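You operate a simulated robot arm through the tools that you are given. There is no shell and no other tool.

You run a simulated robot arm. Do the job below in one go: nothing can be reset, and whatever is moved stays where it is left.

## Task
Set the controls near the green bench. At the end: the blue brush stands on top of the black sanding block; the red toggle lever is set to clamped; the blue cam handle is set to shut; the white cam handle is set to shut; whatever was shut is shut again. Leave all else as you found it, and nothing knocked over. The white cam handle goes clockwise seen from above, to its stop. The red toggle lever goes to its stop. The blue cam handle goes clockwise seen from above, to its stop.

The check looks at the end state, three seconds after you hand in, the way a careful person would. Anything else that was tipped, shoved, dropped, spilled or broken makes it a failure.

## Robot
A 7-joint arm with a two-finger parallel gripper, fixed in place. Base frame: the origin is at the foot of the arm, x ahead of it, y to its left, z up; the work surface is at about z = 0.82. Units: m, degrees, N and s.
With the tool pointing down near the work surface it reaches from about 0.24 to 0.68 m from the base axis. Its first joint turns from -66.0 to 66.0 degrees. Payload 2.4 kg.
Tool frame: the origin (TCP) lies between the finger pads and is the grasp point; the fingertips stand 0.03 m ahead of it; z points along the fingers, y is the line along which they close. Largest opening 0.094 m; finger width 0.028, thickness 0.01; the body of the gripper, 0.05 by 0.096 m, starts 0.055 m behind the TCP.
Orientation is that of the tool frame in the base frame, as a unit quaternion [w, x, y, z]. With the fingers straight down and closing along the base's y, the tool's x points along the base's -x, its y along +y and its z along -z.

## Interface
- The arm moves only by the tool nudge_tool. Its argument "series" is one flat list of numbers, 7 for each row, row after row: the turn, a rotation vector about the base's x, y, z in degrees, then the shift along the base's x, y, z in m, then the opening, from 0 (shut) to 1 (fully open). In form: [ax, ay, az, x, y, z, jaw, ax, ay, az, x, y, z, jaw, ...]. A call has 1 to 20 rows; each row is the pose to reach, as a shift and turn from the pose commanded when the call began. Each row takes 0.2 s and may step no farther than 0.05 m and 8.6 degrees from the row before; otherwise, or with a gripper value out of range, the whole call is refused. A pose out of reach is approached as far as the arm can. The call stops where the force on the tool passes 40 N (or 10 N more than at its start, if that is more) or the arm is blocked; 0.2 s more then pass. The fingers move at their own pace (about 0.153 m/s each) and stop on an object; they squeeze with about 24 N. The grip force told is the motor's: it shows also when the fingers shut on nothing. Time passes only in rows, and 0.2 s behind the last, so rows that repeat a pose let the fingers close. The reply holds the time, the measured pose of the TCP, the force on the tool along the base axes, the opening and the grip force, in the units named above and with some noise, with the torque about the TCP (base axes, N m) and any sound that the robot's microphone picked up.
- Cameras (640 x 400 px; columns grow to the right, rows downward): "scene" is fixed at [0.0323, 0.4668, 1.4544]; the picture's right is [-0.79, -0.61, 0.00], its down [-0.29, 0.38, -0.88] and it looks along [0.54, -0.70, -0.47] (base axes); focal length 315 px, centre (320, 200). "wrist" rides on the gripper at [0.076, 0.014, -0.103] in the tool frame; the picture's right is [-0.18, 0.98, 0.00], its down [-0.75, -0.14, -0.64] and it looks along [-0.63, -0.12, 0.77] (tool axes); focal length 243 px, centre (320, 200). There is no depth. A picture from a camera that has moved, and an enlarged one, comes with that camera's place and axes in the base frame and with its lens.
- grab_frame(camera): a new picture of that camera. The clock stands still meanwhile.
- inspect(camera, box): a new picture of the part [left, top, right, bottom] of that camera's present view, enlarged. The clock stands still meanwhile.
- sign_off(): hands the job in; it is judged then, once.

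Places have to be worked out from the pictures, the camera data and where the tool is seen. Open the gripper and draw the arm clear of the work before you hand the job in, unless the task says otherwise.

The tools are called after ">>>" as a command line: name --argument value ..., lists and objects as JSON in quotes. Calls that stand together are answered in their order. nudge_tool: Moves the arm, as the interface text tells. Its arguments: {"type":"object","properties":{"series":{"type":"array","items":{"type":"number"}}},"required":["series"]} The other tools are called the same way: grab_frame (camera) takes a picture; inspect (camera, box) takes an enlarged picture of a part of a camera's view; sign_off () hands the job in.

At the start:

```text
clock: 0.0
ee_pos: [0.3256, -0.0875, 1.1986]
ee_rot: [0.0, 0.0, 1.0, 0.0]
wrist_force: [-0.2, 0.1, 0.1]
moment: [-0.02, 0.04, -0.02]
grip_width: 0.0939
finger_force: 0.1
```

scene: 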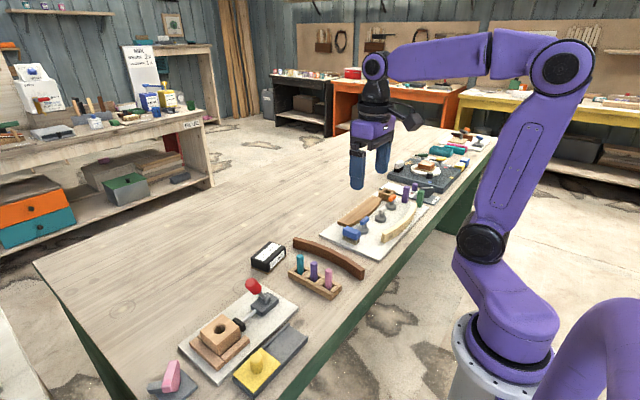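
wrist: 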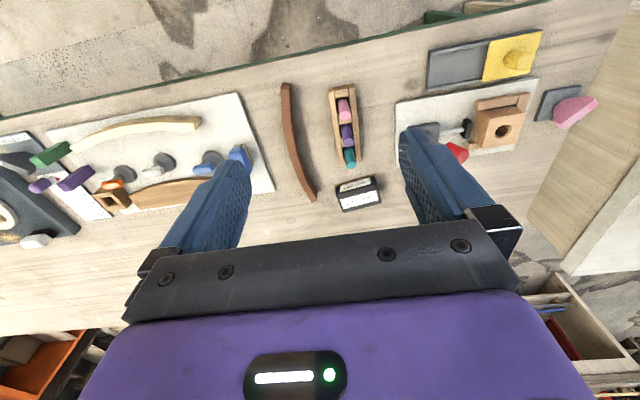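

The overview shows several fixtures on the long bench; I'll enlarge the parts to identify the controls, brush and sanding block.

>>> inspect --camera "scene" --box '[140, 230, 340, 400]'

>>> inspect --camera "scene" --box '[310, 170, 450, 260]'

>>> inspect --camera "scene" --box '[370, 120, 500, 210]'

>>> inspect --camera "wrist" --box '[0, 80, 280, 260]'

>>> inspect --camera "wrist" --box '[320, 20, 600, 220]'

```text
2.35 times, centred on (240, 315) of scene
camera zoom: at [0.0323, 0.4668, 1.4544], right [-0.79, -0.61, 0.0], down [-0.29, 0.38, -0.88], along [0.54, -0.7, -0.47], focal length 742 px, centre (508, -71)
```

zoom: 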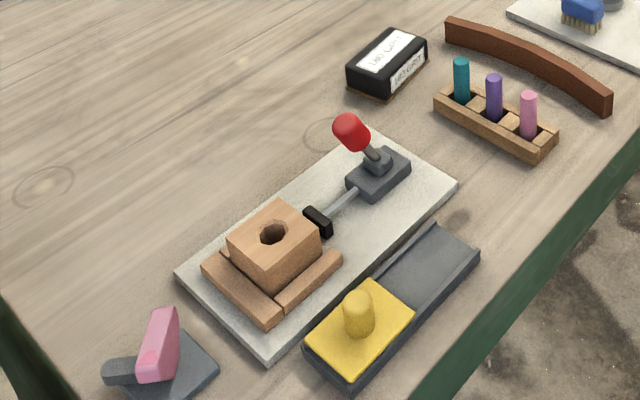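

```text
4.44 times, centred on (380, 215) of scene
camera zoom: at [0.0323, 0.4668, 1.4544], right [-0.79, -0.61, 0.0], down [-0.29, 0.38, -0.88], along [0.54, -0.7, -0.47], focal length 1401 px, centre (53, 133)
```

zoom: 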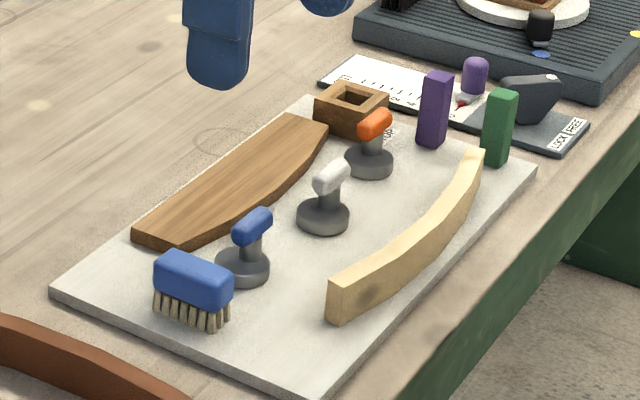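

```text
4.44 times, centred on (435, 165) of scene
camera zoom: at [0.0323, 0.4668, 1.4544], right [-0.79, -0.61, 0.0], down [-0.29, 0.38, -0.88], along [0.54, -0.7, -0.47], focal length 1401 px, centre (-191, 356)
```

zoom: 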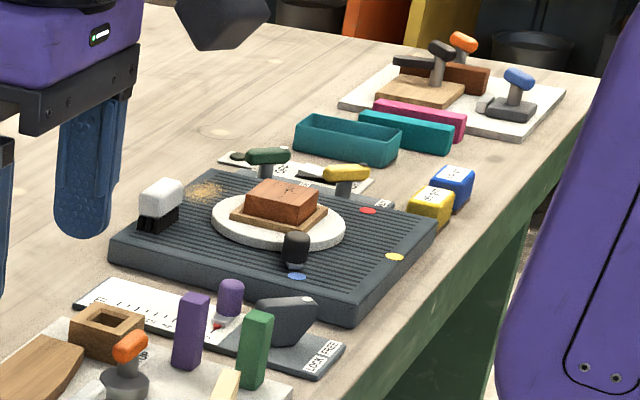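

```text
2.22 times, centred on (140, 170) of wrist
camera zoom: at [0.2498, -0.0735, 1.301], right [0.18, 0.98, 0.0], down [0.75, -0.14, 0.64], along [0.63, -0.12, -0.77], focal length 539 px, centre (720, 267)
```

zoom: 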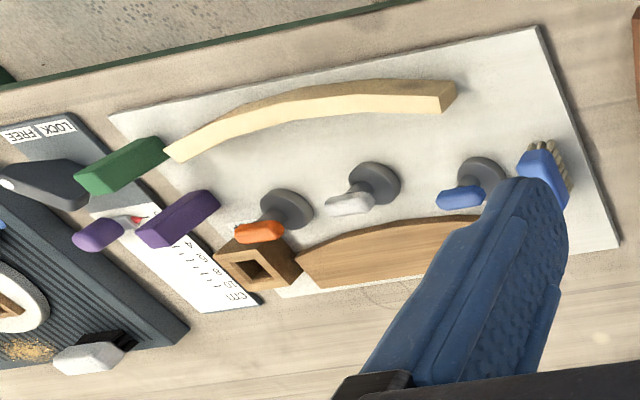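

```text
2.00 times, centred on (460, 120) of wrist
camera zoom: at [0.2498, -0.0735, 1.301], right [0.18, 0.98, 0.0], down [0.75, -0.14, 0.64], along [0.63, -0.12, -0.77], focal length 485 px, centre (40, 360)
```

zoom: 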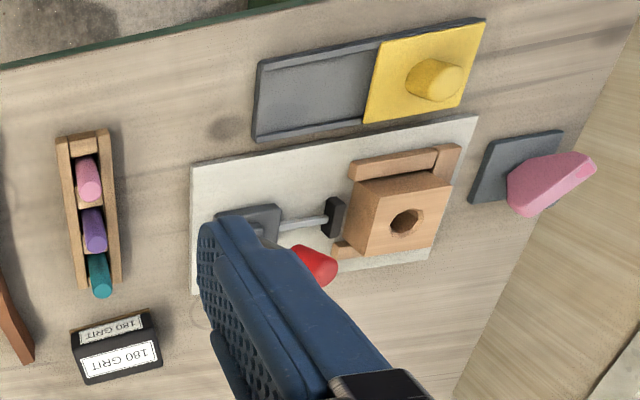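

The middle plate (about x 0.48, y -0.36) carries the blue, white and orange cams with the brush at its near end. The "180 GRIT" block is near (0.62, -0.06) and the red toggle near (0.50, 0.12). I'll move above the cam plate for a close view, staying high.

>>> nudge_tool --series '[0, 0, 0, 0, -0.04, -0.02, 1, 0, 0, 0, 0, -0.08, -0.04, 1, 0, 0, 0, 0, -0.12, -0.06, 1, 0, 0, 0, 0, -0.16, -0.08, 1, 0, 0, 0, 0, -0.2, -0.1, 1, 0, 0, 0, 0, -0.24, -0.12, 1, 0, 0, 0, 0, -0.27, -0.14, 1]'

>>> grab_frame --camera "wrist"

```text
clock: 1.6
ee_pos: [0.3249, -0.3585, 1.0584]
ee_rot: [0.0, 0.0, 1.0, 0.0]
wrist_force: [-0.2, -0.2, 0.0]
moment: [0.01, 0.01, 0.0]
grip_width: 0.094
finger_force: 0.1
```

```text
taken
camera wrist: at [0.249, -0.3441, 1.1595], right [0.18, 0.98, 0.0], down [0.75, -0.14, 0.64], along [0.63, -0.12, -0.77], focal length 243 px, centre (320, 200)
```

wrist: 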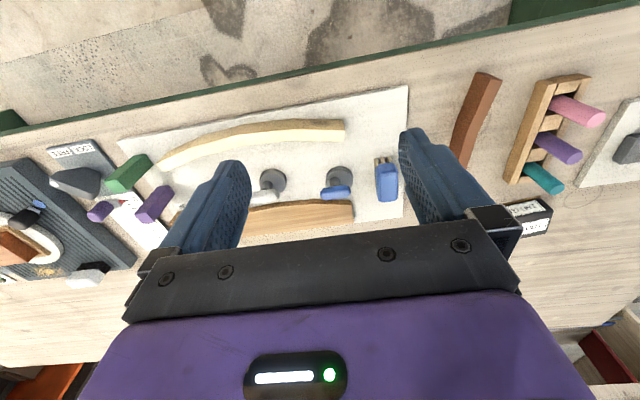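

>>> inspect --camera "wrist" --box '[240, 110, 420, 230]'

>>> inspect --camera "scene" --box '[330, 180, 430, 250]'

>>> inspect --camera "scene" --box '[220, 260, 310, 330]'

```text
3.33 times, centred on (330, 170) of wrist
camera zoom: at [0.249, -0.3441, 1.1595], right [0.18, 0.98, 0.0], down [0.75, -0.14, 0.64], along [0.63, -0.12, -0.77], focal length 809 px, centre (287, 300)
```

zoom: 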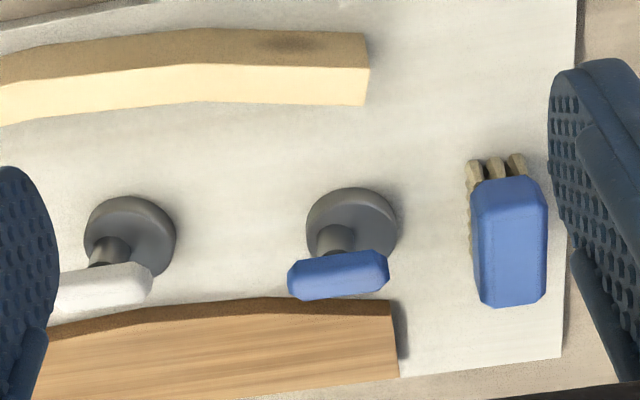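

```text
5.71 times, centred on (380, 215) of scene
camera zoom: at [0.0323, 0.4668, 1.4544], right [-0.79, -0.61, 0.0], down [-0.29, 0.38, -0.88], along [0.54, -0.7, -0.47], focal length 1801 px, centre (-23, 114)
```

zoom: 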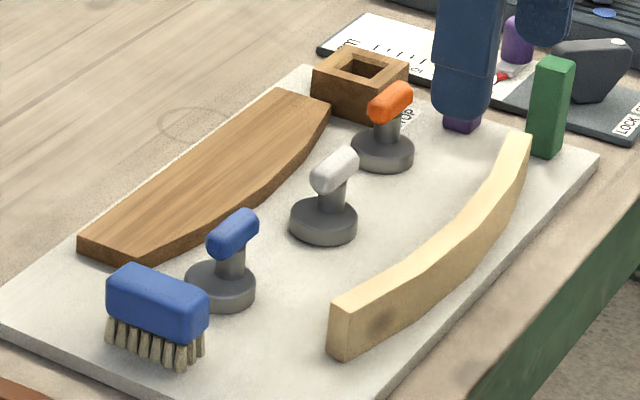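

```text
5.71 times, centred on (265, 295) of scene
camera zoom: at [0.0323, 0.4668, 1.4544], right [-0.79, -0.61, 0.0], down [-0.29, 0.38, -0.88], along [0.54, -0.7, -0.47], focal length 1801 px, centre (634, -343)
```

zoom: 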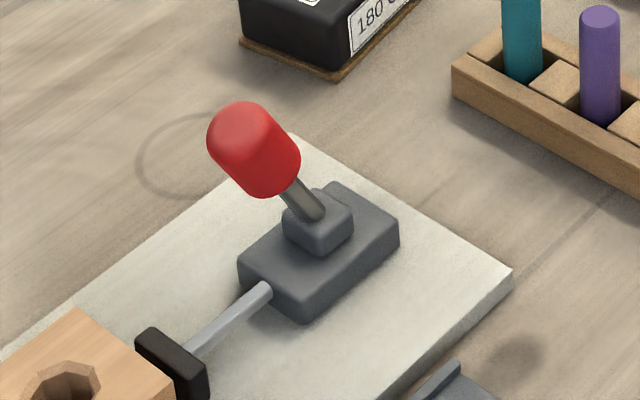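

The cams are off-centre discs with a T-bar on a post, and the brush is free at about (0.475, -0.28). Before touching anything I'll look closely at the toggle, to see its gap and throw direction, and at the sanding block.

>>> nudge_tool --series '[0, 0, 0, 0, 0.048, 0, 1, 0, 0, 0, 0, 0.096, 0, 1, 0, 0, 0, 0, 0.144, 0, 1, 0, 0, 0, 0.02, 0.185, 0, 1, 0, 0, 0, 0.04, 0.225, 0, 1, 0, 0, 0, 0.08, 0.25, -0.01, 1, 0, 0, 0, 0.12, 0.27, -0.02, 1]'

>>> grab_frame --camera "wrist"

>>> inspect --camera "wrist" --box '[230, 110, 430, 230]'

>>> nudge_tool --series '[0, 0, 0, -0.04, 0.03, 0, 1, 0, 0, 0, -0.08, 0.06, 0, 1, 0, 0, 0, -0.1, 0.105, 0, 1, 0, 0, 0, -0.1, 0.15, -0.01, 1, 0, 0, 0, -0.1, 0.19, -0.02, 1]'

>>> grab_frame --camera "wrist"

>>> inspect --camera "wrist" --box '[220, 90, 420, 220]'

```text
clock: 3.2
ee_pos: [0.4467, -0.0888, 1.0387]
ee_rot: [-0.001, 0.0, 1.0, 0.001]
wrist_force: [0.0, 0.2, 0.4]
moment: [0.0, 0.01, -0.03]
grip_width: 0.0941
finger_force: 0.1
```

```text
taken
camera wrist: at [0.3706, -0.0743, 1.1413], right [0.18, 0.98, 0.0], down [0.75, -0.14, 0.64], along [0.63, -0.12, -0.77], focal length 243 px, centre (320, 200)
```

wrist: 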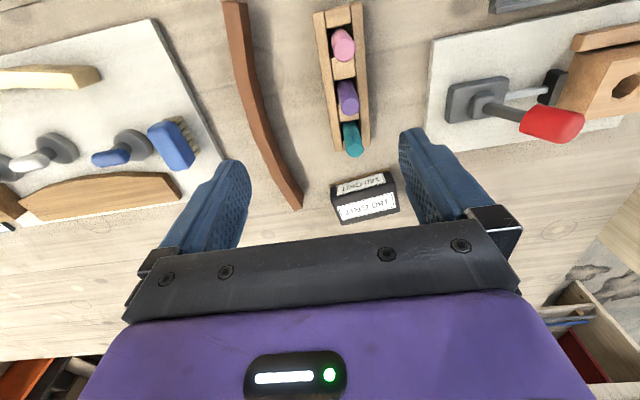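

```text
3.20 times, centred on (330, 170) of wrist
camera zoom: at [0.3706, -0.0743, 1.1413], right [0.18, 0.98, 0.0], down [0.75, -0.14, 0.64], along [0.63, -0.12, -0.77], focal length 776 px, centre (288, 296)
```

zoom: 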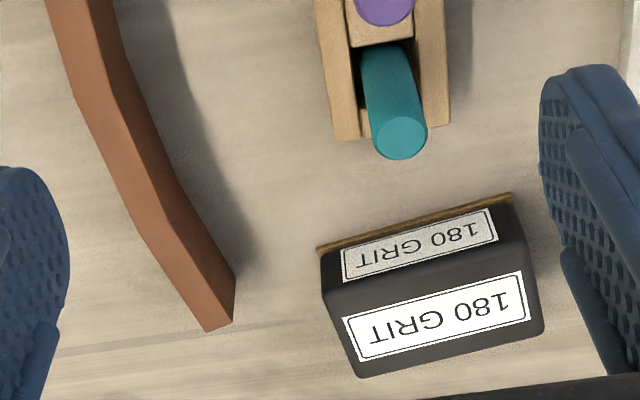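

```text
clock: 4.4
ee_pos: [0.3463, 0.1008, 1.0181]
ee_rot: [0.001, 0.0, 1.0, 0.0]
wrist_force: [0.5, -0.4, 0.6]
moment: [-0.01, 0.0, -0.03]
grip_width: 0.094
finger_force: 0.1
```

```text
taken
camera wrist: at [0.2698, 0.1165, 1.1208], right [0.18, 0.98, 0.0], down [0.75, -0.14, 0.64], along [0.63, -0.12, -0.77], focal length 243 px, centre (320, 200)
```

wrist: 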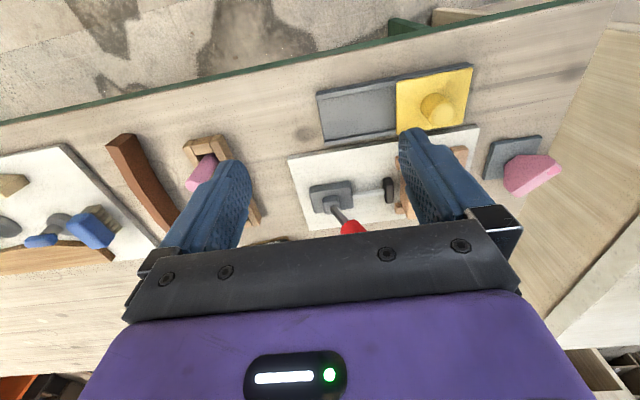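

```text
3.08 times, centred on (320, 155) of wrist
camera zoom: at [0.2698, 0.1165, 1.1208], right [0.18, 0.98, 0.0], down [0.75, -0.14, 0.64], along [0.63, -0.12, -0.77], focal length 746 px, centre (320, 338)
```

zoom: 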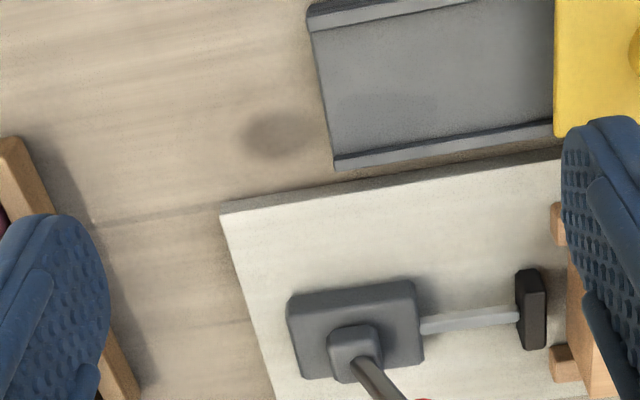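

There is a clear gap between the toggle's pad and the wood, so the toggle is open, with its lever leaning toward +y. The sanding block is about 0.10 x 0.064 m, centred near (0.632, -0.048) with its top at z≈0.85. I'll hover over the brush first to fix its position.

>>> nudge_tool --series '[0, 0, 0, 0.014, -0.043, 0, 1, 0, 0, 0, 0.028, -0.086, 0, 1, 0, 0, 0, 0.042, -0.129, 0, 1, 0, 0, 0, 0.056, -0.172, 0, 1, 0, 0, 0, 0.07, -0.215, 0, 1, 0, 0, 0, 0.084, -0.258, 0, 1, 0, 0, 0, 0.098, -0.301, 0, 0.8, 0, 0, 0, 0.112, -0.344, 0, 0.7, 0, 0, 0, 0.1277, -0.3858, -0.01, 0.6, 0, 0, 0, 0.1277, -0.3858, -0.04, 0.6, 0, 0, 0, 0.1277, -0.3858, -0.06, 0.6]'

>>> grab_frame --camera "wrist"

>>> inspect --camera "scene" --box '[330, 170, 430, 250]'

>>> inspect --camera "wrist" --box '[220, 90, 420, 220]'

```text
clock: 6.8
ee_pos: [0.4745, -0.2843, 0.9598]
ee_rot: [0.0, 0.0, 1.0, 0.0]
wrist_force: [-0.6, 0.7, -0.4]
moment: [-0.03, 0.0, -0.01]
grip_width: 0.0562
finger_force: 0.1
```

```text
taken
camera wrist: at [0.3974, -0.27, 1.0612], right [0.18, 0.98, 0.0], down [0.75, -0.14, 0.64], along [0.63, -0.12, -0.77], focal length 243 px, centre (320, 200)
```

wrist: 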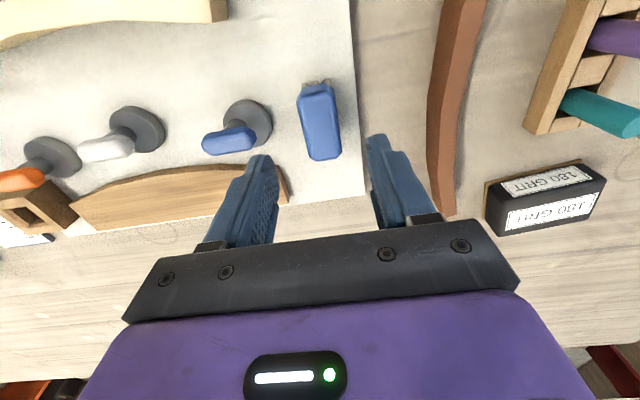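

```text
5.00 times, centred on (380, 210) of scene
camera zoom: at [0.0324, 0.4668, 1.4544], right [-0.79, -0.61, 0.0], down [-0.29, 0.38, -0.88], along [0.54, -0.7, -0.47], focal length 1576 px, centre (20, 150)
```

zoom: 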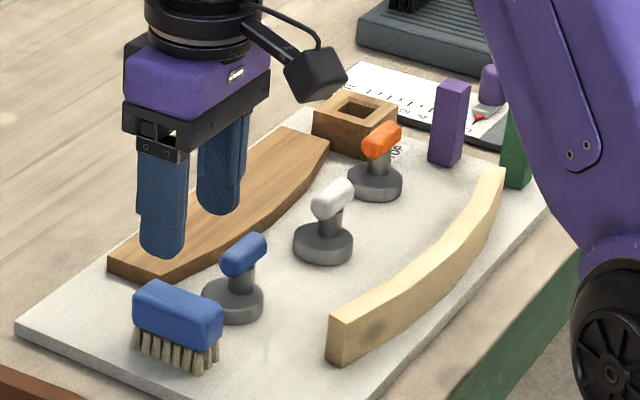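

```text
3.08 times, centred on (320, 155) of wrist
camera zoom: at [0.3974, -0.27, 1.0612], right [0.18, 0.98, 0.0], down [0.75, -0.14, 0.64], along [0.63, -0.12, -0.77], focal length 746 px, centre (320, 338)
```

zoom: 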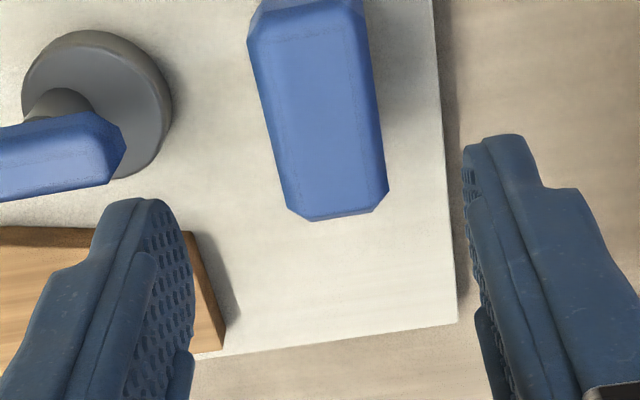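

The brush top is centred at about (0.476, -0.2855) with its long side along x, so the current finger direction fits. I'll lower around it, keeping the tips just above the plate, and close.

>>> nudge_tool --series '[0, 0, 0, 0.002, -0.001, -0.03, 0.6, 0, 0, 0, 0.002, -0.001, -0.06, 0.6, 0, 0, 0, 0.002, -0.001, -0.078, 0.6, 0, 0, 0, 0.002, -0.001, -0.09, 0.6, 0, 0, 0, 0.002, -0.001, -0.09, 0.4, 0, 0, 0, 0.002, -0.001, -0.09, 0.2, 0, 0, 0, 0.002, -0.001, -0.09, 0.1, 0, 0, 0, 0.002, -0.001, -0.09, 0.1]'

>>> inspect --camera "scene" --box '[330, 170, 430, 250]'

>>> grab_frame --camera "wrist"

```text
clock: 8.6
ee_pos: [0.4771, -0.2854, 0.8683]
ee_rot: [-0.001, 0.0, 1.0, -0.001]
wrist_force: [-0.7, 0.1, -0.1]
moment: [-0.04, 0.0, 0.0]
grip_width: 0.0334
finger_force: 23.6
```

```text
5.00 times, centred on (380, 210) of scene
camera zoom: at [0.0324, 0.4668, 1.4544], right [-0.79, -0.61, 0.0], down [-0.29, 0.38, -0.88], along [0.54, -0.7, -0.47], focal length 1576 px, centre (20, 150)
```

zoom: 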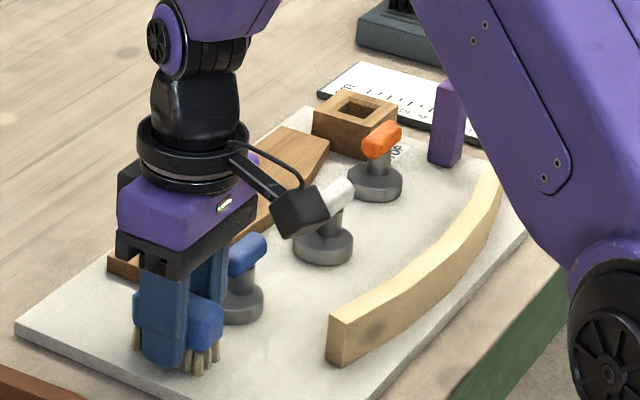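

```text
taken
camera wrist: at [0.3994, -0.2704, 0.9709], right [0.18, 0.98, 0.0], down [0.75, -0.14, 0.64], along [0.63, -0.12, -0.77], focal length 243 px, centre (320, 200)
```

wrist: 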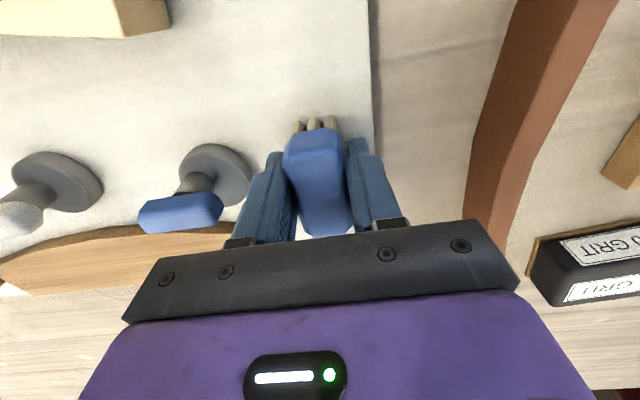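

The brush is gripped at 33 mm width. I'll lift it straight up, then carry it over the sanding block while turning about -80° so that its length lies along the block's length.

>>> nudge_tool --series '[0, 0, 0, 0, 0, 0.03, 0.1, 0, 0, 0, 0, 0, 0.07, 0.1, 0, 0, 0, 0, 0, 0.11, 0.1, 0, 0, 0, 0, 0, 0.13, 0.1, 0, 0, -8, 0.0155, 0.0238, 0.13, 0.1, 0, 0, -16, 0.031, 0.0476, 0.13, 0.1, 0, 0, -24, 0.0465, 0.0714, 0.13, 0.1, 0, 0, -32, 0.062, 0.0952, 0.13, 0.1, 0, 0, -40, 0.0775, 0.119, 0.13, 0.1, 0, 0, -48, 0.093, 0.1428, 0.13, 0.1, 0, 0, -56, 0.1085, 0.1666, 0.13, 0.1, 0, 0, -64, 0.124, 0.1904, 0.13, 0.1, 0, 0, -72, 0.1395, 0.2142, 0.13, 0.1, 0, 0, -80, 0.155, 0.2374, 0.13, 0.1, 0, 0, -80, 0.155, 0.2374, 0.13, 0.1]'

>>> grab_frame --camera "wrist"

>>> grab_frame --camera "scene"

>>> inspect --camera "scene" --box '[230, 190, 330, 280]'

```text
clock: 11.8
ee_pos: [0.6307, -0.0459, 0.999]
ee_rot: [0.0, 0.643, 0.766, -0.001]
wrist_force: [-0.2, -0.3, -0.8]
moment: [0.0, -0.02, 0.0]
grip_width: 0.0093
finger_force: 0.0
```

```text
taken
camera wrist: at [0.6315, 0.0307, 1.1009], right [1.0, -0.01, 0.0], down [-0.01, -0.77, 0.64], along [-0.01, -0.64, -0.77], focal length 243 px, centre (320, 200)
```

wrist: 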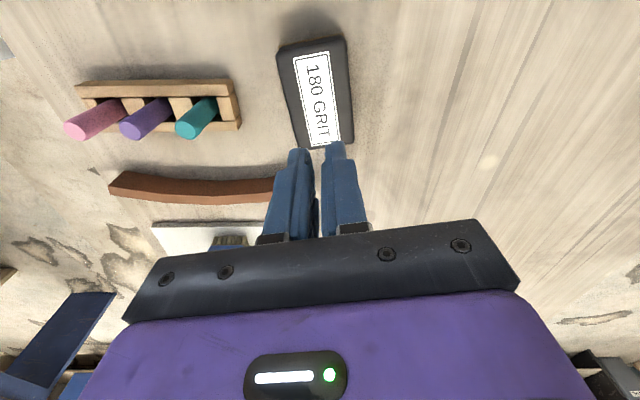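

```text
taken
```

scene: 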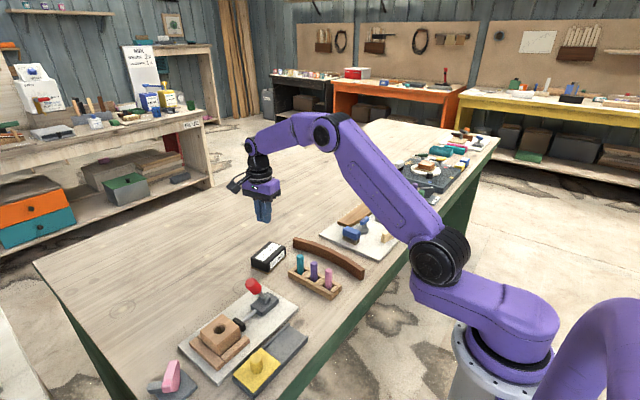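

```text
4.44 times, centred on (280, 235) of scene
camera zoom: at [0.0323, 0.4669, 1.4544], right [-0.79, -0.61, 0.0], down [-0.29, 0.38, -0.88], along [0.54, -0.7, -0.47], focal length 1401 px, centre (498, 44)
```

zoom: 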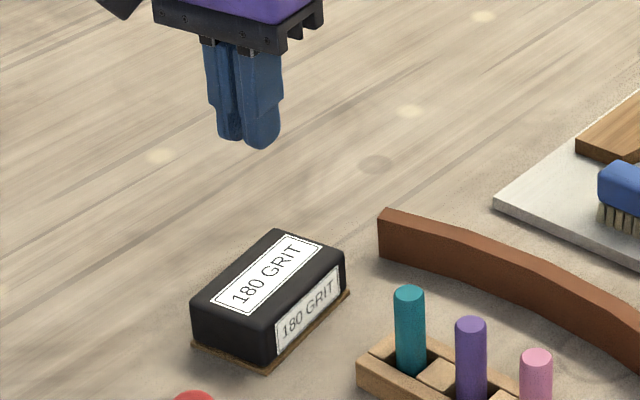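

The fingers are empty: the brush slid out during the lift. I'll check how it stands now before going back.

>>> inspect --camera "scene" --box '[330, 190, 430, 260]'

```text
5.71 times, centred on (380, 225) of scene
camera zoom: at [0.0323, 0.4669, 1.4544], right [-0.79, -0.61, 0.0], down [-0.29, 0.38, -0.88], along [0.54, -0.7, -0.47], focal length 1801 px, centre (-23, 57)
```

zoom: 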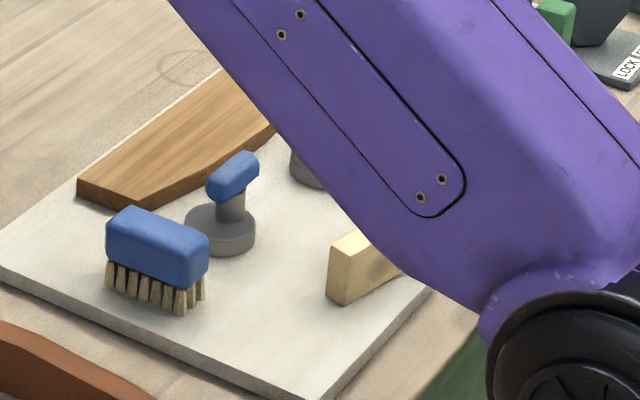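

The brush is still standing in its original place. I'll go back the same way, take a slightly lower grip with full closing, and lift it slowly.

>>> nudge_tool --series '[0, 0, 8, -0.0155, -0.0238, 0, 0.1, 0, 0, 16, -0.031, -0.0476, 0, 0.1, 0, 0, 24, -0.0465, -0.0714, 0, 0.2, 0, 0, 32, -0.062, -0.0952, 0, 0.4, 0, 0, 40, -0.0775, -0.119, 0, 0.6, 0, 0, 48, -0.093, -0.1428, 0, 0.6, 0, 0, 56, -0.1085, -0.1666, 0, 0.6, 0, 0, 64, -0.124, -0.1904, 0, 0.6, 0, 0, 72, -0.1395, -0.2142, 0, 0.6, 0, 0, 80, -0.155, -0.2374, 0, 0.6, 0, 0, 80, -0.155, -0.2374, -0.03, 0.6, 0, 0, 80, -0.155, -0.2374, -0.05, 0.6]'

>>> inspect --camera "wrist" --box '[220, 90, 420, 220]'

```text
clock: 14.4
ee_pos: [0.4764, -0.2843, 0.9494]
ee_rot: [-0.001, 0.0, 1.0, 0.0]
wrist_force: [-0.5, 0.3, 0.8]
moment: [0.01, -0.02, -0.02]
grip_width: 0.0565
finger_force: 0.0
```

```text
3.08 times, centred on (320, 155) of wrist
camera zoom: at [0.3998, -0.2706, 1.0508], right [0.18, 0.98, 0.0], down [0.75, -0.14, 0.64], along [0.63, -0.12, -0.77], focal length 746 px, centre (320, 338)
```

zoom: 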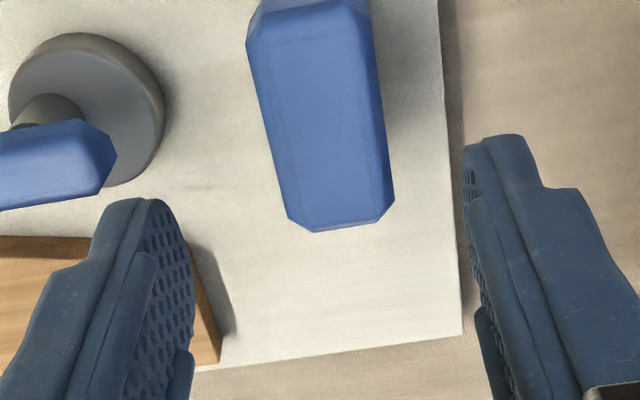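

The brush has not moved. I'm descending to about z 0.864, closing fully, then raising just a few millimetres to test the grip.

>>> nudge_tool --series '[0, 0, 0, 0, 0, -0.03, 0.6, 0, 0, 0, 0, 0, -0.06, 0.6, 0, 0, 0, 0, 0, -0.075, 0.6, 0, 0, 0, 0, 0, -0.081, 0.6, 0, 0, 0, 0, 0, -0.086, 0.6, 0, 0, 0, 0, 0, -0.086, 0.3, 0, 0, 0, 0, 0, -0.086, 0, 0, 0, 0, 0, 0, -0.086, 0, 0, 0, 0, 0, 0, -0.086, 0, 0, 0, 0, 0, 0, -0.084, 0, 0, 0, 0, 0, 0, -0.081, 0, 0, 0, 0, 0, 0, -0.078, 0, 0, 0, 0, 0, 0, -0.074, 0, 0, 0, 0, 0, 0, -0.07, 0, 0, 0, 0, 0, 0, -0.066, 0]'

>>> inspect --camera "scene" --box '[330, 190, 430, 260]'

>>> inspect --camera "wrist" --box '[220, 90, 420, 220]'

```text
clock: 17.6
ee_pos: [0.4772, -0.2844, 0.883]
ee_rot: [-0.001, 0.0, 1.0, 0.0]
wrist_force: [-0.2, -0.8, -1.0]
moment: [0.0, 0.01, 0.01]
grip_width: 0.0337
finger_force: 24.4
```

```text
5.71 times, centred on (380, 225) of scene
camera zoom: at [0.0324, 0.4668, 1.4544], right [-0.79, -0.61, 0.0], down [-0.29, 0.38, -0.88], along [0.54, -0.7, -0.47], focal length 1801 px, centre (-23, 57)
```

zoom: 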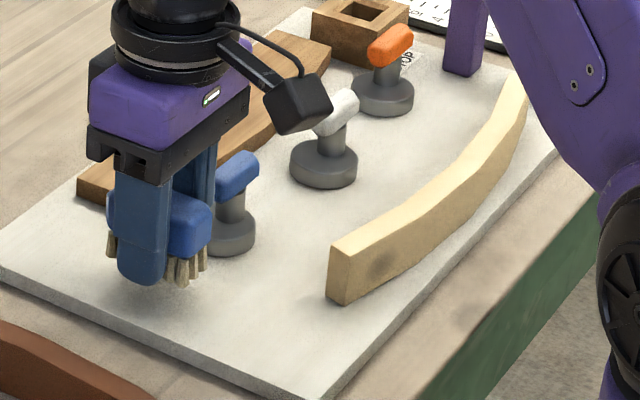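

```text
3.08 times, centred on (320, 155) of wrist
camera zoom: at [0.3996, -0.2703, 0.9851], right [0.18, 0.98, 0.0], down [0.75, -0.14, 0.64], along [0.63, -0.12, -0.77], focal length 746 px, centre (320, 338)
```

zoom: 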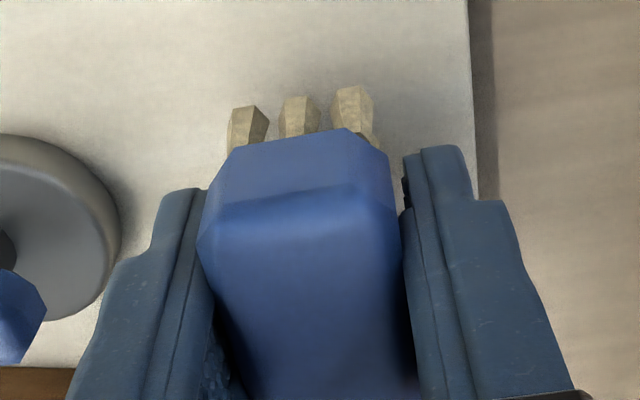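

The brush is coming up with the gripper this time. I'll keep lifting gently and check the grip again.

>>> nudge_tool --series '[0, 0, 0, 0, 0, 0.005, 0, 0, 0, 0, 0, 0, 0.012, 0, 0, 0, 0, 0, 0, 0.02, 0, 0, 0, 0, 0, 0, 0.03, 0, 0, 0, 0, 0, 0, 0.04, 0, 0, 0, 0, 0, 0, 0.05, 0, 0, 0, 0, 0, 0, 0.06, 0, 0, 0, 0, 0, 0, 0.07, 0, 0, 0, 0, 0, 0, 0.078, 0, 0, 0, 0, 0, 0, 0.083, 0, 0, 0, 0, 0, 0, 0.085, 0]'

>>> inspect --camera "scene" --box '[320, 150, 430, 250]'

>>> inspect --camera "wrist" --box '[220, 90, 420, 220]'

```text
clock: 20.0
ee_pos: [0.4761, -0.2847, 0.9689]
ee_rot: [0.0, 0.001, 1.0, 0.0]
wrist_force: [-0.3, 0.1, -0.6]
moment: [0.05, 0.01, 0.0]
grip_width: 0.0339
finger_force: 23.7
```

```text
4.00 times, centred on (375, 200) of scene
camera zoom: at [0.0324, 0.4668, 1.4544], right [-0.79, -0.61, 0.0], down [-0.29, 0.38, -0.88], along [0.54, -0.7, -0.47], focal length 1261 px, centre (100, 200)
```

zoom: 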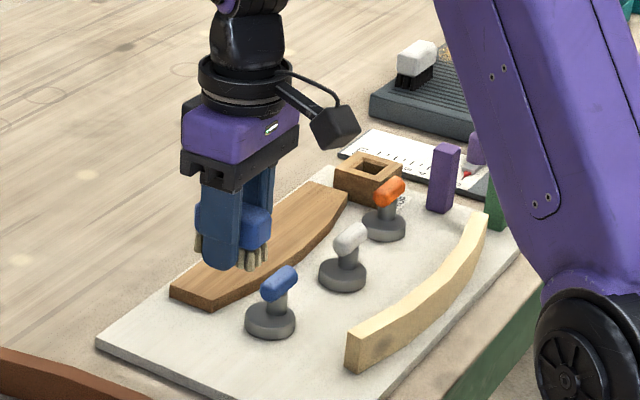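

```text
3.08 times, centred on (320, 155) of wrist
camera zoom: at [0.3995, -0.2705, 1.0702], right [0.18, 0.98, 0.0], down [0.75, -0.14, 0.64], along [0.63, -0.12, -0.77], focal length 746 px, centre (320, 338)
```

zoom: 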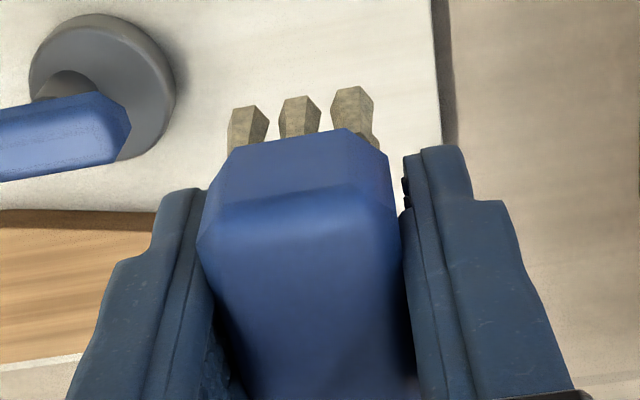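

The view between the fingers hasn't changed, so the grip is holding. I'll carry the brush smoothly over the block, turning by -80°.

>>> nudge_tool --series '[0, 0, -1.6, 0.0031, 0.0048, 0, 0, 0, 0, -5.6, 0.0109, 0.0167, 0.004, 0, 0, 0, -12, 0.0233, 0.0358, 0.01, 0, 0, 0, -20, 0.0388, 0.0596, 0.015, 0, 0, 0, -28, 0.0543, 0.0835, 0.018, 0, 0, 0, -36, 0.0698, 0.1073, 0.02, 0, 0, 0, -44, 0.0853, 0.1312, 0.02, 0, 0, 0, -52, 0.1008, 0.155, 0.018, 0, 0, 0, -60, 0.1163, 0.1789, 0.012, 0, 0, 0, -68, 0.1318, 0.2027, 0.006, 0, 0, 0, -74.4, 0.1442, 0.2218, 0.002, 0, 0, 0, -79, 0.1519, 0.2337, 0, 0, 0, 0, -80.5, 0.155, 0.2385, 0, 0, 0, 0, -80.5, 0.155, 0.2385, 0, 0]'

>>> grab_frame --camera "wrist"

>>> inspect --camera "scene" --box '[210, 170, 340, 280]'

```text
clock: 23.0
ee_pos: [0.6296, -0.0458, 0.9686]
ee_rot: [0.0, 0.646, 0.763, 0.0]
wrist_force: [0.0, -0.2, -0.8]
moment: [0.02, 0.02, 0.0]
grip_width: 0.0338
finger_force: 23.4
```

```text
taken
camera wrist: at [0.6319, 0.0313, 1.0703], right [1.0, -0.02, 0.0], down [-0.01, -0.77, 0.64], along [-0.01, -0.64, -0.77], focal length 243 px, centre (320, 200)
```

wrist: 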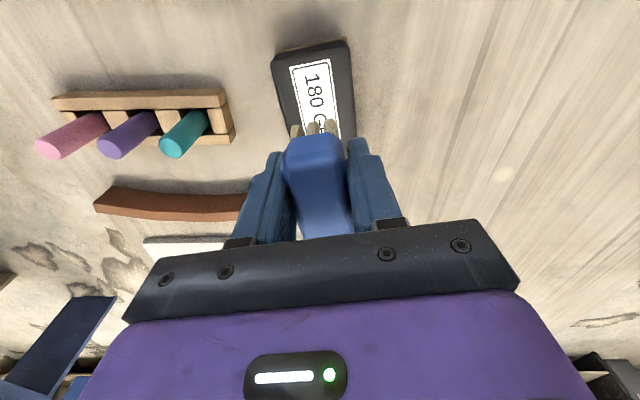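

```text
3.64 times, centred on (275, 225) of scene
camera zoom: at [0.0324, 0.4668, 1.4544], right [-0.79, -0.61, 0.0], down [-0.29, 0.38, -0.88], along [0.54, -0.7, -0.47], focal length 1146 px, centre (484, 109)
```

zoom: 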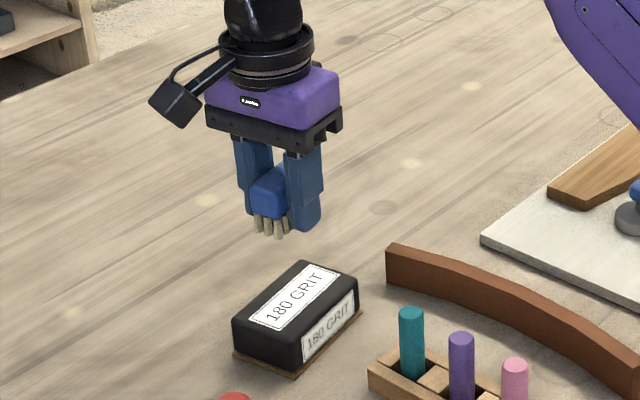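

Still held, and the brush is above the block centre. I'll descend to just above the expected contact height of about z 0.886.

>>> nudge_tool --series '[0, 0, 0, 0, 0, -0.008, 0, 0, 0, 0, 0, 0, -0.022, 0, 0, 0, 0, 0, 0, -0.038, 0, 0, 0, 0, 0, 0, -0.052, 0, 0, 0, 0, 0, 0, -0.062, 0, 0, 0, 0, 0, 0, -0.069, 0, 0, 0, 0, 0, 0, -0.074, 0]'

>>> grab_frame --camera "wrist"

>>> inspect --camera "scene" --box '[230, 200, 320, 280]'

```text
clock: 24.6
ee_pos: [0.6315, -0.0472, 0.8949]
ee_rot: [0.0, 0.646, 0.763, 0.001]
wrist_force: [-0.4, 0.3, -0.6]
moment: [0.03, 0.0, -0.01]
grip_width: 0.034
finger_force: 24.4
```

```text
taken
camera wrist: at [0.6323, 0.0312, 0.9958], right [1.0, -0.02, 0.0], down [-0.01, -0.77, 0.64], along [-0.01, -0.64, -0.77], focal length 243 px, centre (320, 200)
```

wrist: 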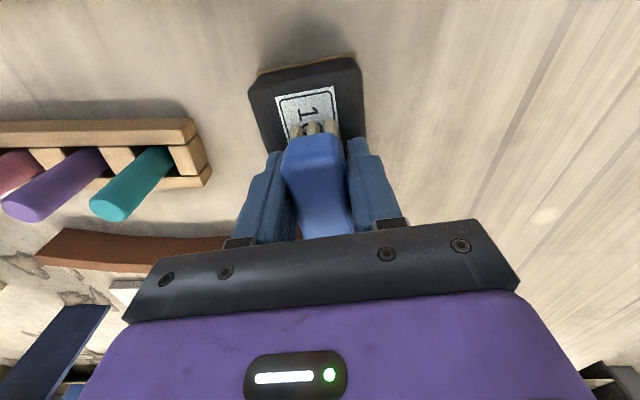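

```text
5.00 times, centred on (275, 240) of scene
camera zoom: at [0.0324, 0.4668, 1.4544], right [-0.79, -0.61, 0.0], down [-0.29, 0.38, -0.88], along [0.54, -0.7, -0.47], focal length 1576 px, centre (545, 0)
```

zoom: 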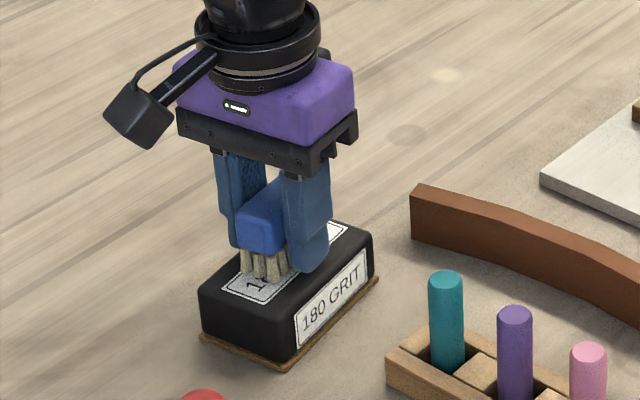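

The alignment over the block looks good and nothing touches yet. I'll ease down 2 mm at a time and watch the vertical force.

>>> nudge_tool --series '[0, 0, 0, 0, -0.001, -0.002, 0, 0, 0, 0, 0, -0.001, -0.004, 0, 0, 0, 0, 0, -0.001, -0.006, 0]'

```text
clock: 25.4
ee_pos: [0.6315, -0.0471, 0.8896]
ee_rot: [0.001, 0.646, 0.763, 0.001]
wrist_force: [-10.1, 1.3, 24.5]
moment: [0.01, 0.22, -0.01]
grip_width: 0.0342
finger_force: 23.8
```

There is contact at z≈0.889, where the bristles rest on the block. I'll back off about 1.5 mm to relieve the pressure, then open the fingers slowly.

>>> nudge_tool --series '[0, 0, 0, 0, 0, 0.001, 0, 0, 0, 0, 0, 0, 0.0015, 0, 0, 0, 0, 0, 0, 0.0015, 0]'

```text
clock: 26.2
ee_pos: [0.633, -0.0474, 0.8899]
ee_rot: [0.001, 0.646, 0.763, 0.002]
wrist_force: [0.7, 1.3, 17.0]
moment: [-0.04, 0.01, -0.01]
grip_width: 0.0339
finger_force: 24.3
```

It still reads 17 N upward, so I'll raise a little more to bring it near zero.

>>> nudge_tool --series '[0, 0, 0, 0, 0, 0.001, 0, 0, 0, 0, 0, 0, 0.0015, 0, 0, 0, 0, 0, 0, 0.0015, 0]'

```text
clock: 27.0
ee_pos: [0.63, -0.0477, 0.8907]
ee_rot: [-0.001, 0.646, 0.764, -0.002]
wrist_force: [2.0, 0.8, 2.3]
moment: [-0.05, -0.12, 0.06]
grip_width: 0.0339
finger_force: 23.9
```

The force is now near 2 N, so the brush is just resting on the block. I'll open in stages and then rise straight up.

>>> nudge_tool --series '[0, 0, 0, 0, 0, 0, 0.36, 0, 0, 0, 0, 0, 0, 0.4, 0, 0, 0, 0, 0, 0, 0.5, 0, 0, 0, 0, 0, 0, 0.62, 0, 0, 0, 0, 0, 0, 0.62, 0, 0, 0, 0, 0, 0.01, 0.62, 0, 0, 0, 0, 0, 0.03, 0.62, 0, 0, 0, 0, 0, 0.06, 0.62, 0, 0, 0, 0, 0, 0.09, 0.62]'

>>> inspect --camera "scene" --box '[230, 200, 320, 280]'

>>> grab_frame --camera "wrist"

```text
clock: 29.0
ee_pos: [0.6308, -0.0478, 0.9813]
ee_rot: [0.0, 0.646, 0.763, 0.0]
wrist_force: [-0.2, 0.1, 0.7]
moment: [-0.05, 0.0, 0.01]
grip_width: 0.0583
finger_force: 0.1
```

```text
5.00 times, centred on (275, 240) of scene
camera zoom: at [0.0323, 0.4668, 1.4544], right [-0.79, -0.61, 0.0], down [-0.29, 0.38, -0.88], along [0.54, -0.7, -0.47], focal length 1576 px, centre (545, 0)
```

zoom: 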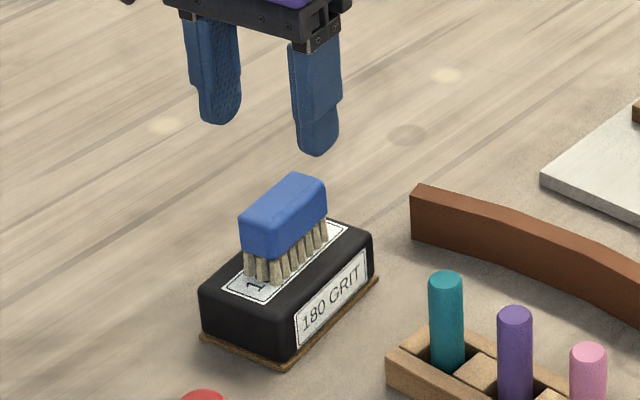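

```text
taken
camera wrist: at [0.6316, 0.0305, 1.0827], right [1.0, -0.02, 0.0], down [-0.01, -0.77, 0.64], along [-0.01, -0.64, -0.77], focal length 243 px, centre (320, 200)
```

wrist: 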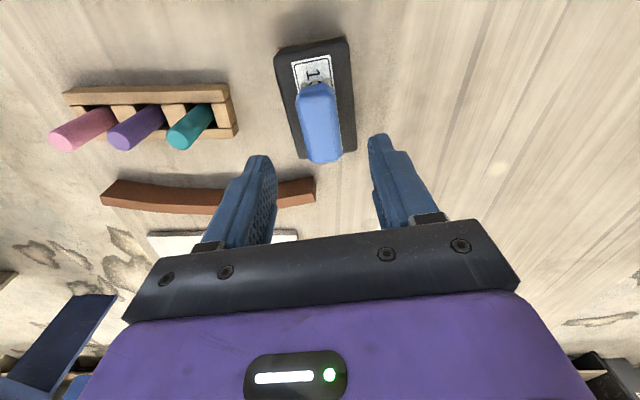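

The brush stands squarely on the sanding block. Next I'll go over the blue cam (bar along y, post near (0.469, -0.361)) with the fingers set to close along x.

>>> nudge_tool --series '[0, 0, -1, -0.008, -0.016, 0.01, 0.62, 0, 0, -2, -0.026, -0.05, 0.015, 0.6, 0, 0, -3, -0.044, -0.085, 0.02, 0.6, 0, 0, -4, -0.062, -0.12, 0.02, 0.6, 0, 0, -5, -0.08, -0.155, 0.02, 0.6, 0, 0, -6, -0.098, -0.19, 0.02, 0.6, 0, 0, -7, -0.116, -0.225, 0.02, 0.5, 0, 0, -8, -0.134, -0.26, 0.02, 0.5, 0, 0, -9, -0.15, -0.29, 0.02, 0.5, 0, 0, -9.5, -0.162, -0.3132, 0.01, 0.45, 0, 0, -9.5, -0.162, -0.3132, 0, 0.45]'

>>> grab_frame --camera "wrist"

>>> inspect --camera "wrist" --box '[240, 80, 400, 200]'

>>> inspect --camera "scene" --box '[320, 150, 430, 250]'

```text
clock: 31.4
ee_pos: [0.4699, -0.3604, 0.9806]
ee_rot: [0.001, 0.707, 0.707, 0.0]
wrist_force: [0.1, 0.4, 0.4]
moment: [0.02, 0.0, 0.0]
grip_width: 0.0422
finger_force: 0.1
```

```text
taken
camera wrist: at [0.4832, -0.284, 1.0832], right [0.98, -0.18, 0.0], down [-0.14, -0.75, 0.64], along [-0.12, -0.63, -0.77], focal length 243 px, centre (320, 200)
```

wrist: 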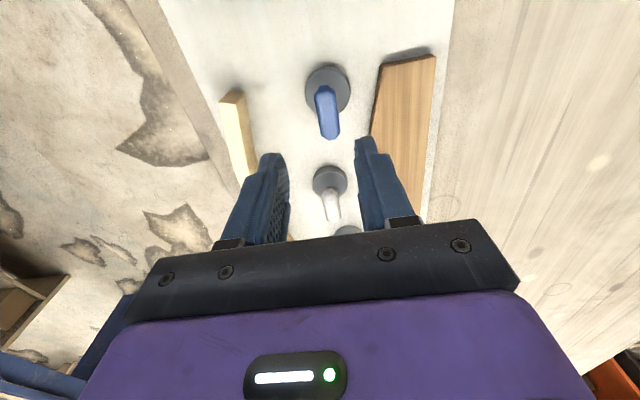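

```text
3.33 times, centred on (320, 140) of wrist
camera zoom: at [0.4832, -0.284, 1.0832], right [0.98, -0.18, 0.0], down [-0.14, -0.75, 0.64], along [-0.12, -0.63, -0.77], focal length 809 px, centre (320, 400)
```

zoom: 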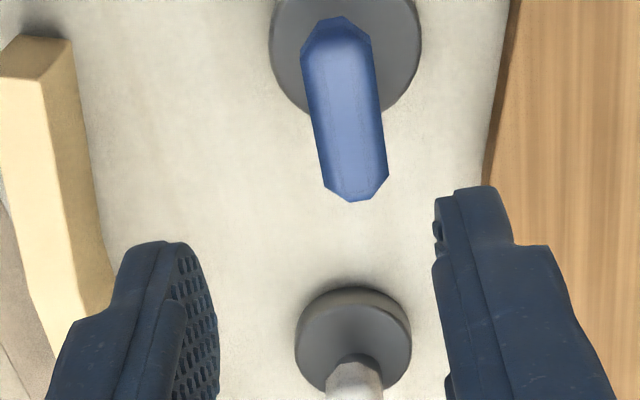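

```text
4.00 times, centred on (375, 200) of scene
camera zoom: at [0.0324, 0.4668, 1.4544], right [-0.79, -0.61, 0.0], down [-0.29, 0.38, -0.88], along [0.54, -0.7, -0.47], focal length 1261 px, centre (100, 200)
```

zoom: 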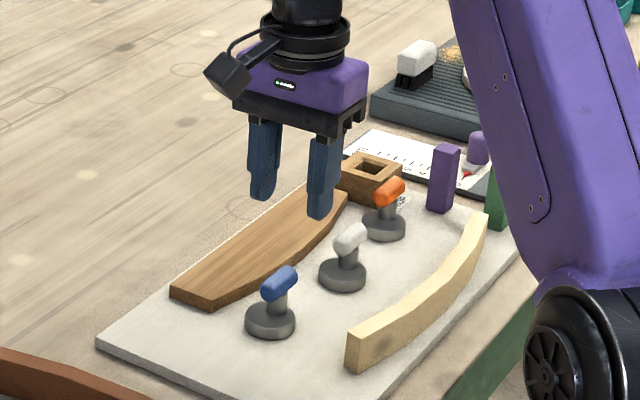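

The blue bar is centred near (0.474, -0.358), lying along y within a degree or two. I'll lower onto it, tips just above the disc, and close.

>>> nudge_tool --series '[0, 0, 0, 0.0035, 0.002, -0.03, 0.45, 0, 0, 0, 0.0035, 0.002, -0.06, 0.45, 0, 0, 0, 0.0035, 0.002, -0.08, 0.45, 0, 0, 0, 0.0035, 0.002, -0.094, 0.45, 0, 0, 0, 0.0035, 0.002, -0.094, 0.3, 0, 0, 0, 0.0035, 0.002, -0.094, 0.15, 0, 0, 0, 0.0035, 0.002, -0.094, 0.05, 0, 0, 0, 0.0035, 0.002, -0.094, 0.05]'

>>> inspect --camera "scene" --box '[320, 150, 430, 250]'

>>> inspect --camera "wrist" --box '[220, 70, 420, 210]'

```text
clock: 33.2
ee_pos: [0.4757, -0.3581, 0.8888]
ee_rot: [0.003, 0.706, 0.708, 0.001]
wrist_force: [22.5, -0.9, 7.3]
moment: [0.09, -0.08, -0.03]
grip_width: 0.0181
finger_force: 11.2
```

```text
4.00 times, centred on (375, 200) of scene
camera zoom: at [0.0328, 0.4669, 1.4543], right [-0.79, -0.61, 0.0], down [-0.29, 0.38, -0.88], along [0.53, -0.7, -0.47], focal length 1261 px, centre (100, 200)
```

zoom: 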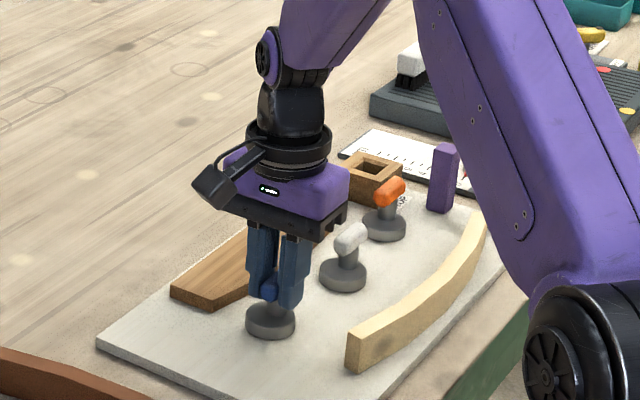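

```text
2.86 times, centred on (320, 140) of wrist
camera zoom: at [0.4888, -0.2814, 0.9895], right [0.98, -0.18, 0.01], down [-0.14, -0.75, 0.64], along [-0.11, -0.63, -0.76], focal length 693 px, centre (320, 371)
```

zoom: 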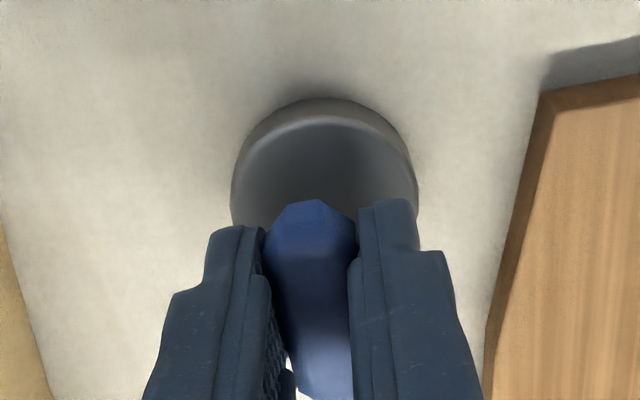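

The fingers have closed on the bar (18 mm), but the +22 N in x says the bar sits slightly farther in +x than my centre. I'll shift +x a little to balance the forces.

>>> nudge_tool --series '[0, 0, 0, 0.001, 0, 0, 0.05, 0, 0, 0, 0.002, 0, 0, 0.05, 0, 0, 0, 0.002, 0, 0, 0.05]'

```text
clock: 34.0
ee_pos: [0.4755, -0.3581, 0.8885]
ee_rot: [0.001, 0.706, 0.708, -0.001]
wrist_force: [16.0, 4.8, 19.8]
moment: [0.08, -0.14, 0.05]
grip_width: 0.0183
finger_force: 11.8
```

The upward force suggests the fingertips are touching the disc. I'll raise about 4 mm and shift slightly more in +x.

>>> nudge_tool --series '[0, 0, 0, 0, 0, 0.002, 0.05, 0, 0, 0, 0.001, 0, 0.004, 0.05, 0, 0, 0, 0.0015, 0, 0.004, 0.05]'

```text
clock: 34.8
ee_pos: [0.4753, -0.3576, 0.8903]
ee_rot: [-0.002, 0.707, 0.707, 0.0]
wrist_force: [17.9, 1.3, -22.9]
moment: [-0.61, -0.86, 0.11]
grip_width: 0.0179
finger_force: 44.8
```

The grip is now locked with residual pull, so I'll release, settle at z≈0.890 with x adjusted, read the free pose, and re-close.

>>> nudge_tool --series '[0, 0, 0, 0, 0, 0, 0.2, 0, 0, 0, 0, 0, 0, 0.35, 0, 0, 0, 0, 0, 0, 0.35]'

>>> inspect --camera "wrist" --box '[220, 70, 420, 210]'

```text
clock: 35.6
ee_pos: [0.4772, -0.3583, 0.8921]
ee_rot: [0.0, 0.707, 0.707, 0.0]
wrist_force: [-0.6, 0.9, 0.0]
moment: [0.02, 0.04, 0.01]
grip_width: 0.0331
finger_force: 0.0
```

```text
2.86 times, centred on (320, 140) of wrist
camera zoom: at [0.4897, -0.2824, 0.9931], right [0.98, -0.18, 0.0], down [-0.14, -0.75, 0.64], along [-0.12, -0.63, -0.77], focal length 693 px, centre (320, 371)
```

zoom: 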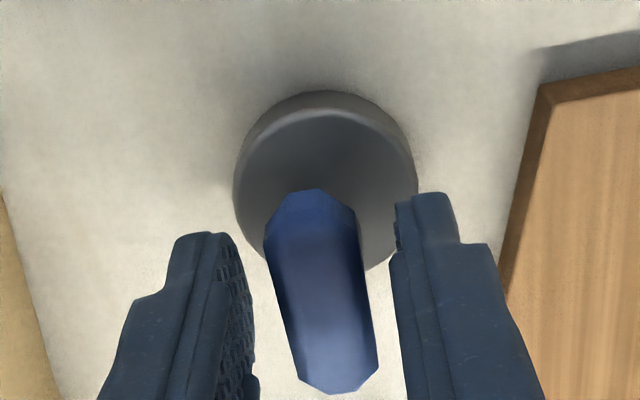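

Free pose is x 0.4772, z 0.892 with the bar nearly centred between the pads. Re-closing here.

>>> nudge_tool --series '[0, 0, 0, 0.0005, 0, 0, 0.25, 0, 0, 0, 0.0005, 0, 0, 0.15, 0, 0, 0, 0.0005, 0, 0, 0.1, 0, 0, 0, 0.0005, 0, 0, 0.1]'

```text
clock: 36.6
ee_pos: [0.4754, -0.3584, 0.8914]
ee_rot: [0.0, 0.707, 0.707, -0.001]
wrist_force: [-6.4, 0.3, 3.3]
moment: [0.03, 0.1, 0.01]
grip_width: 0.0177
finger_force: 45.2
```

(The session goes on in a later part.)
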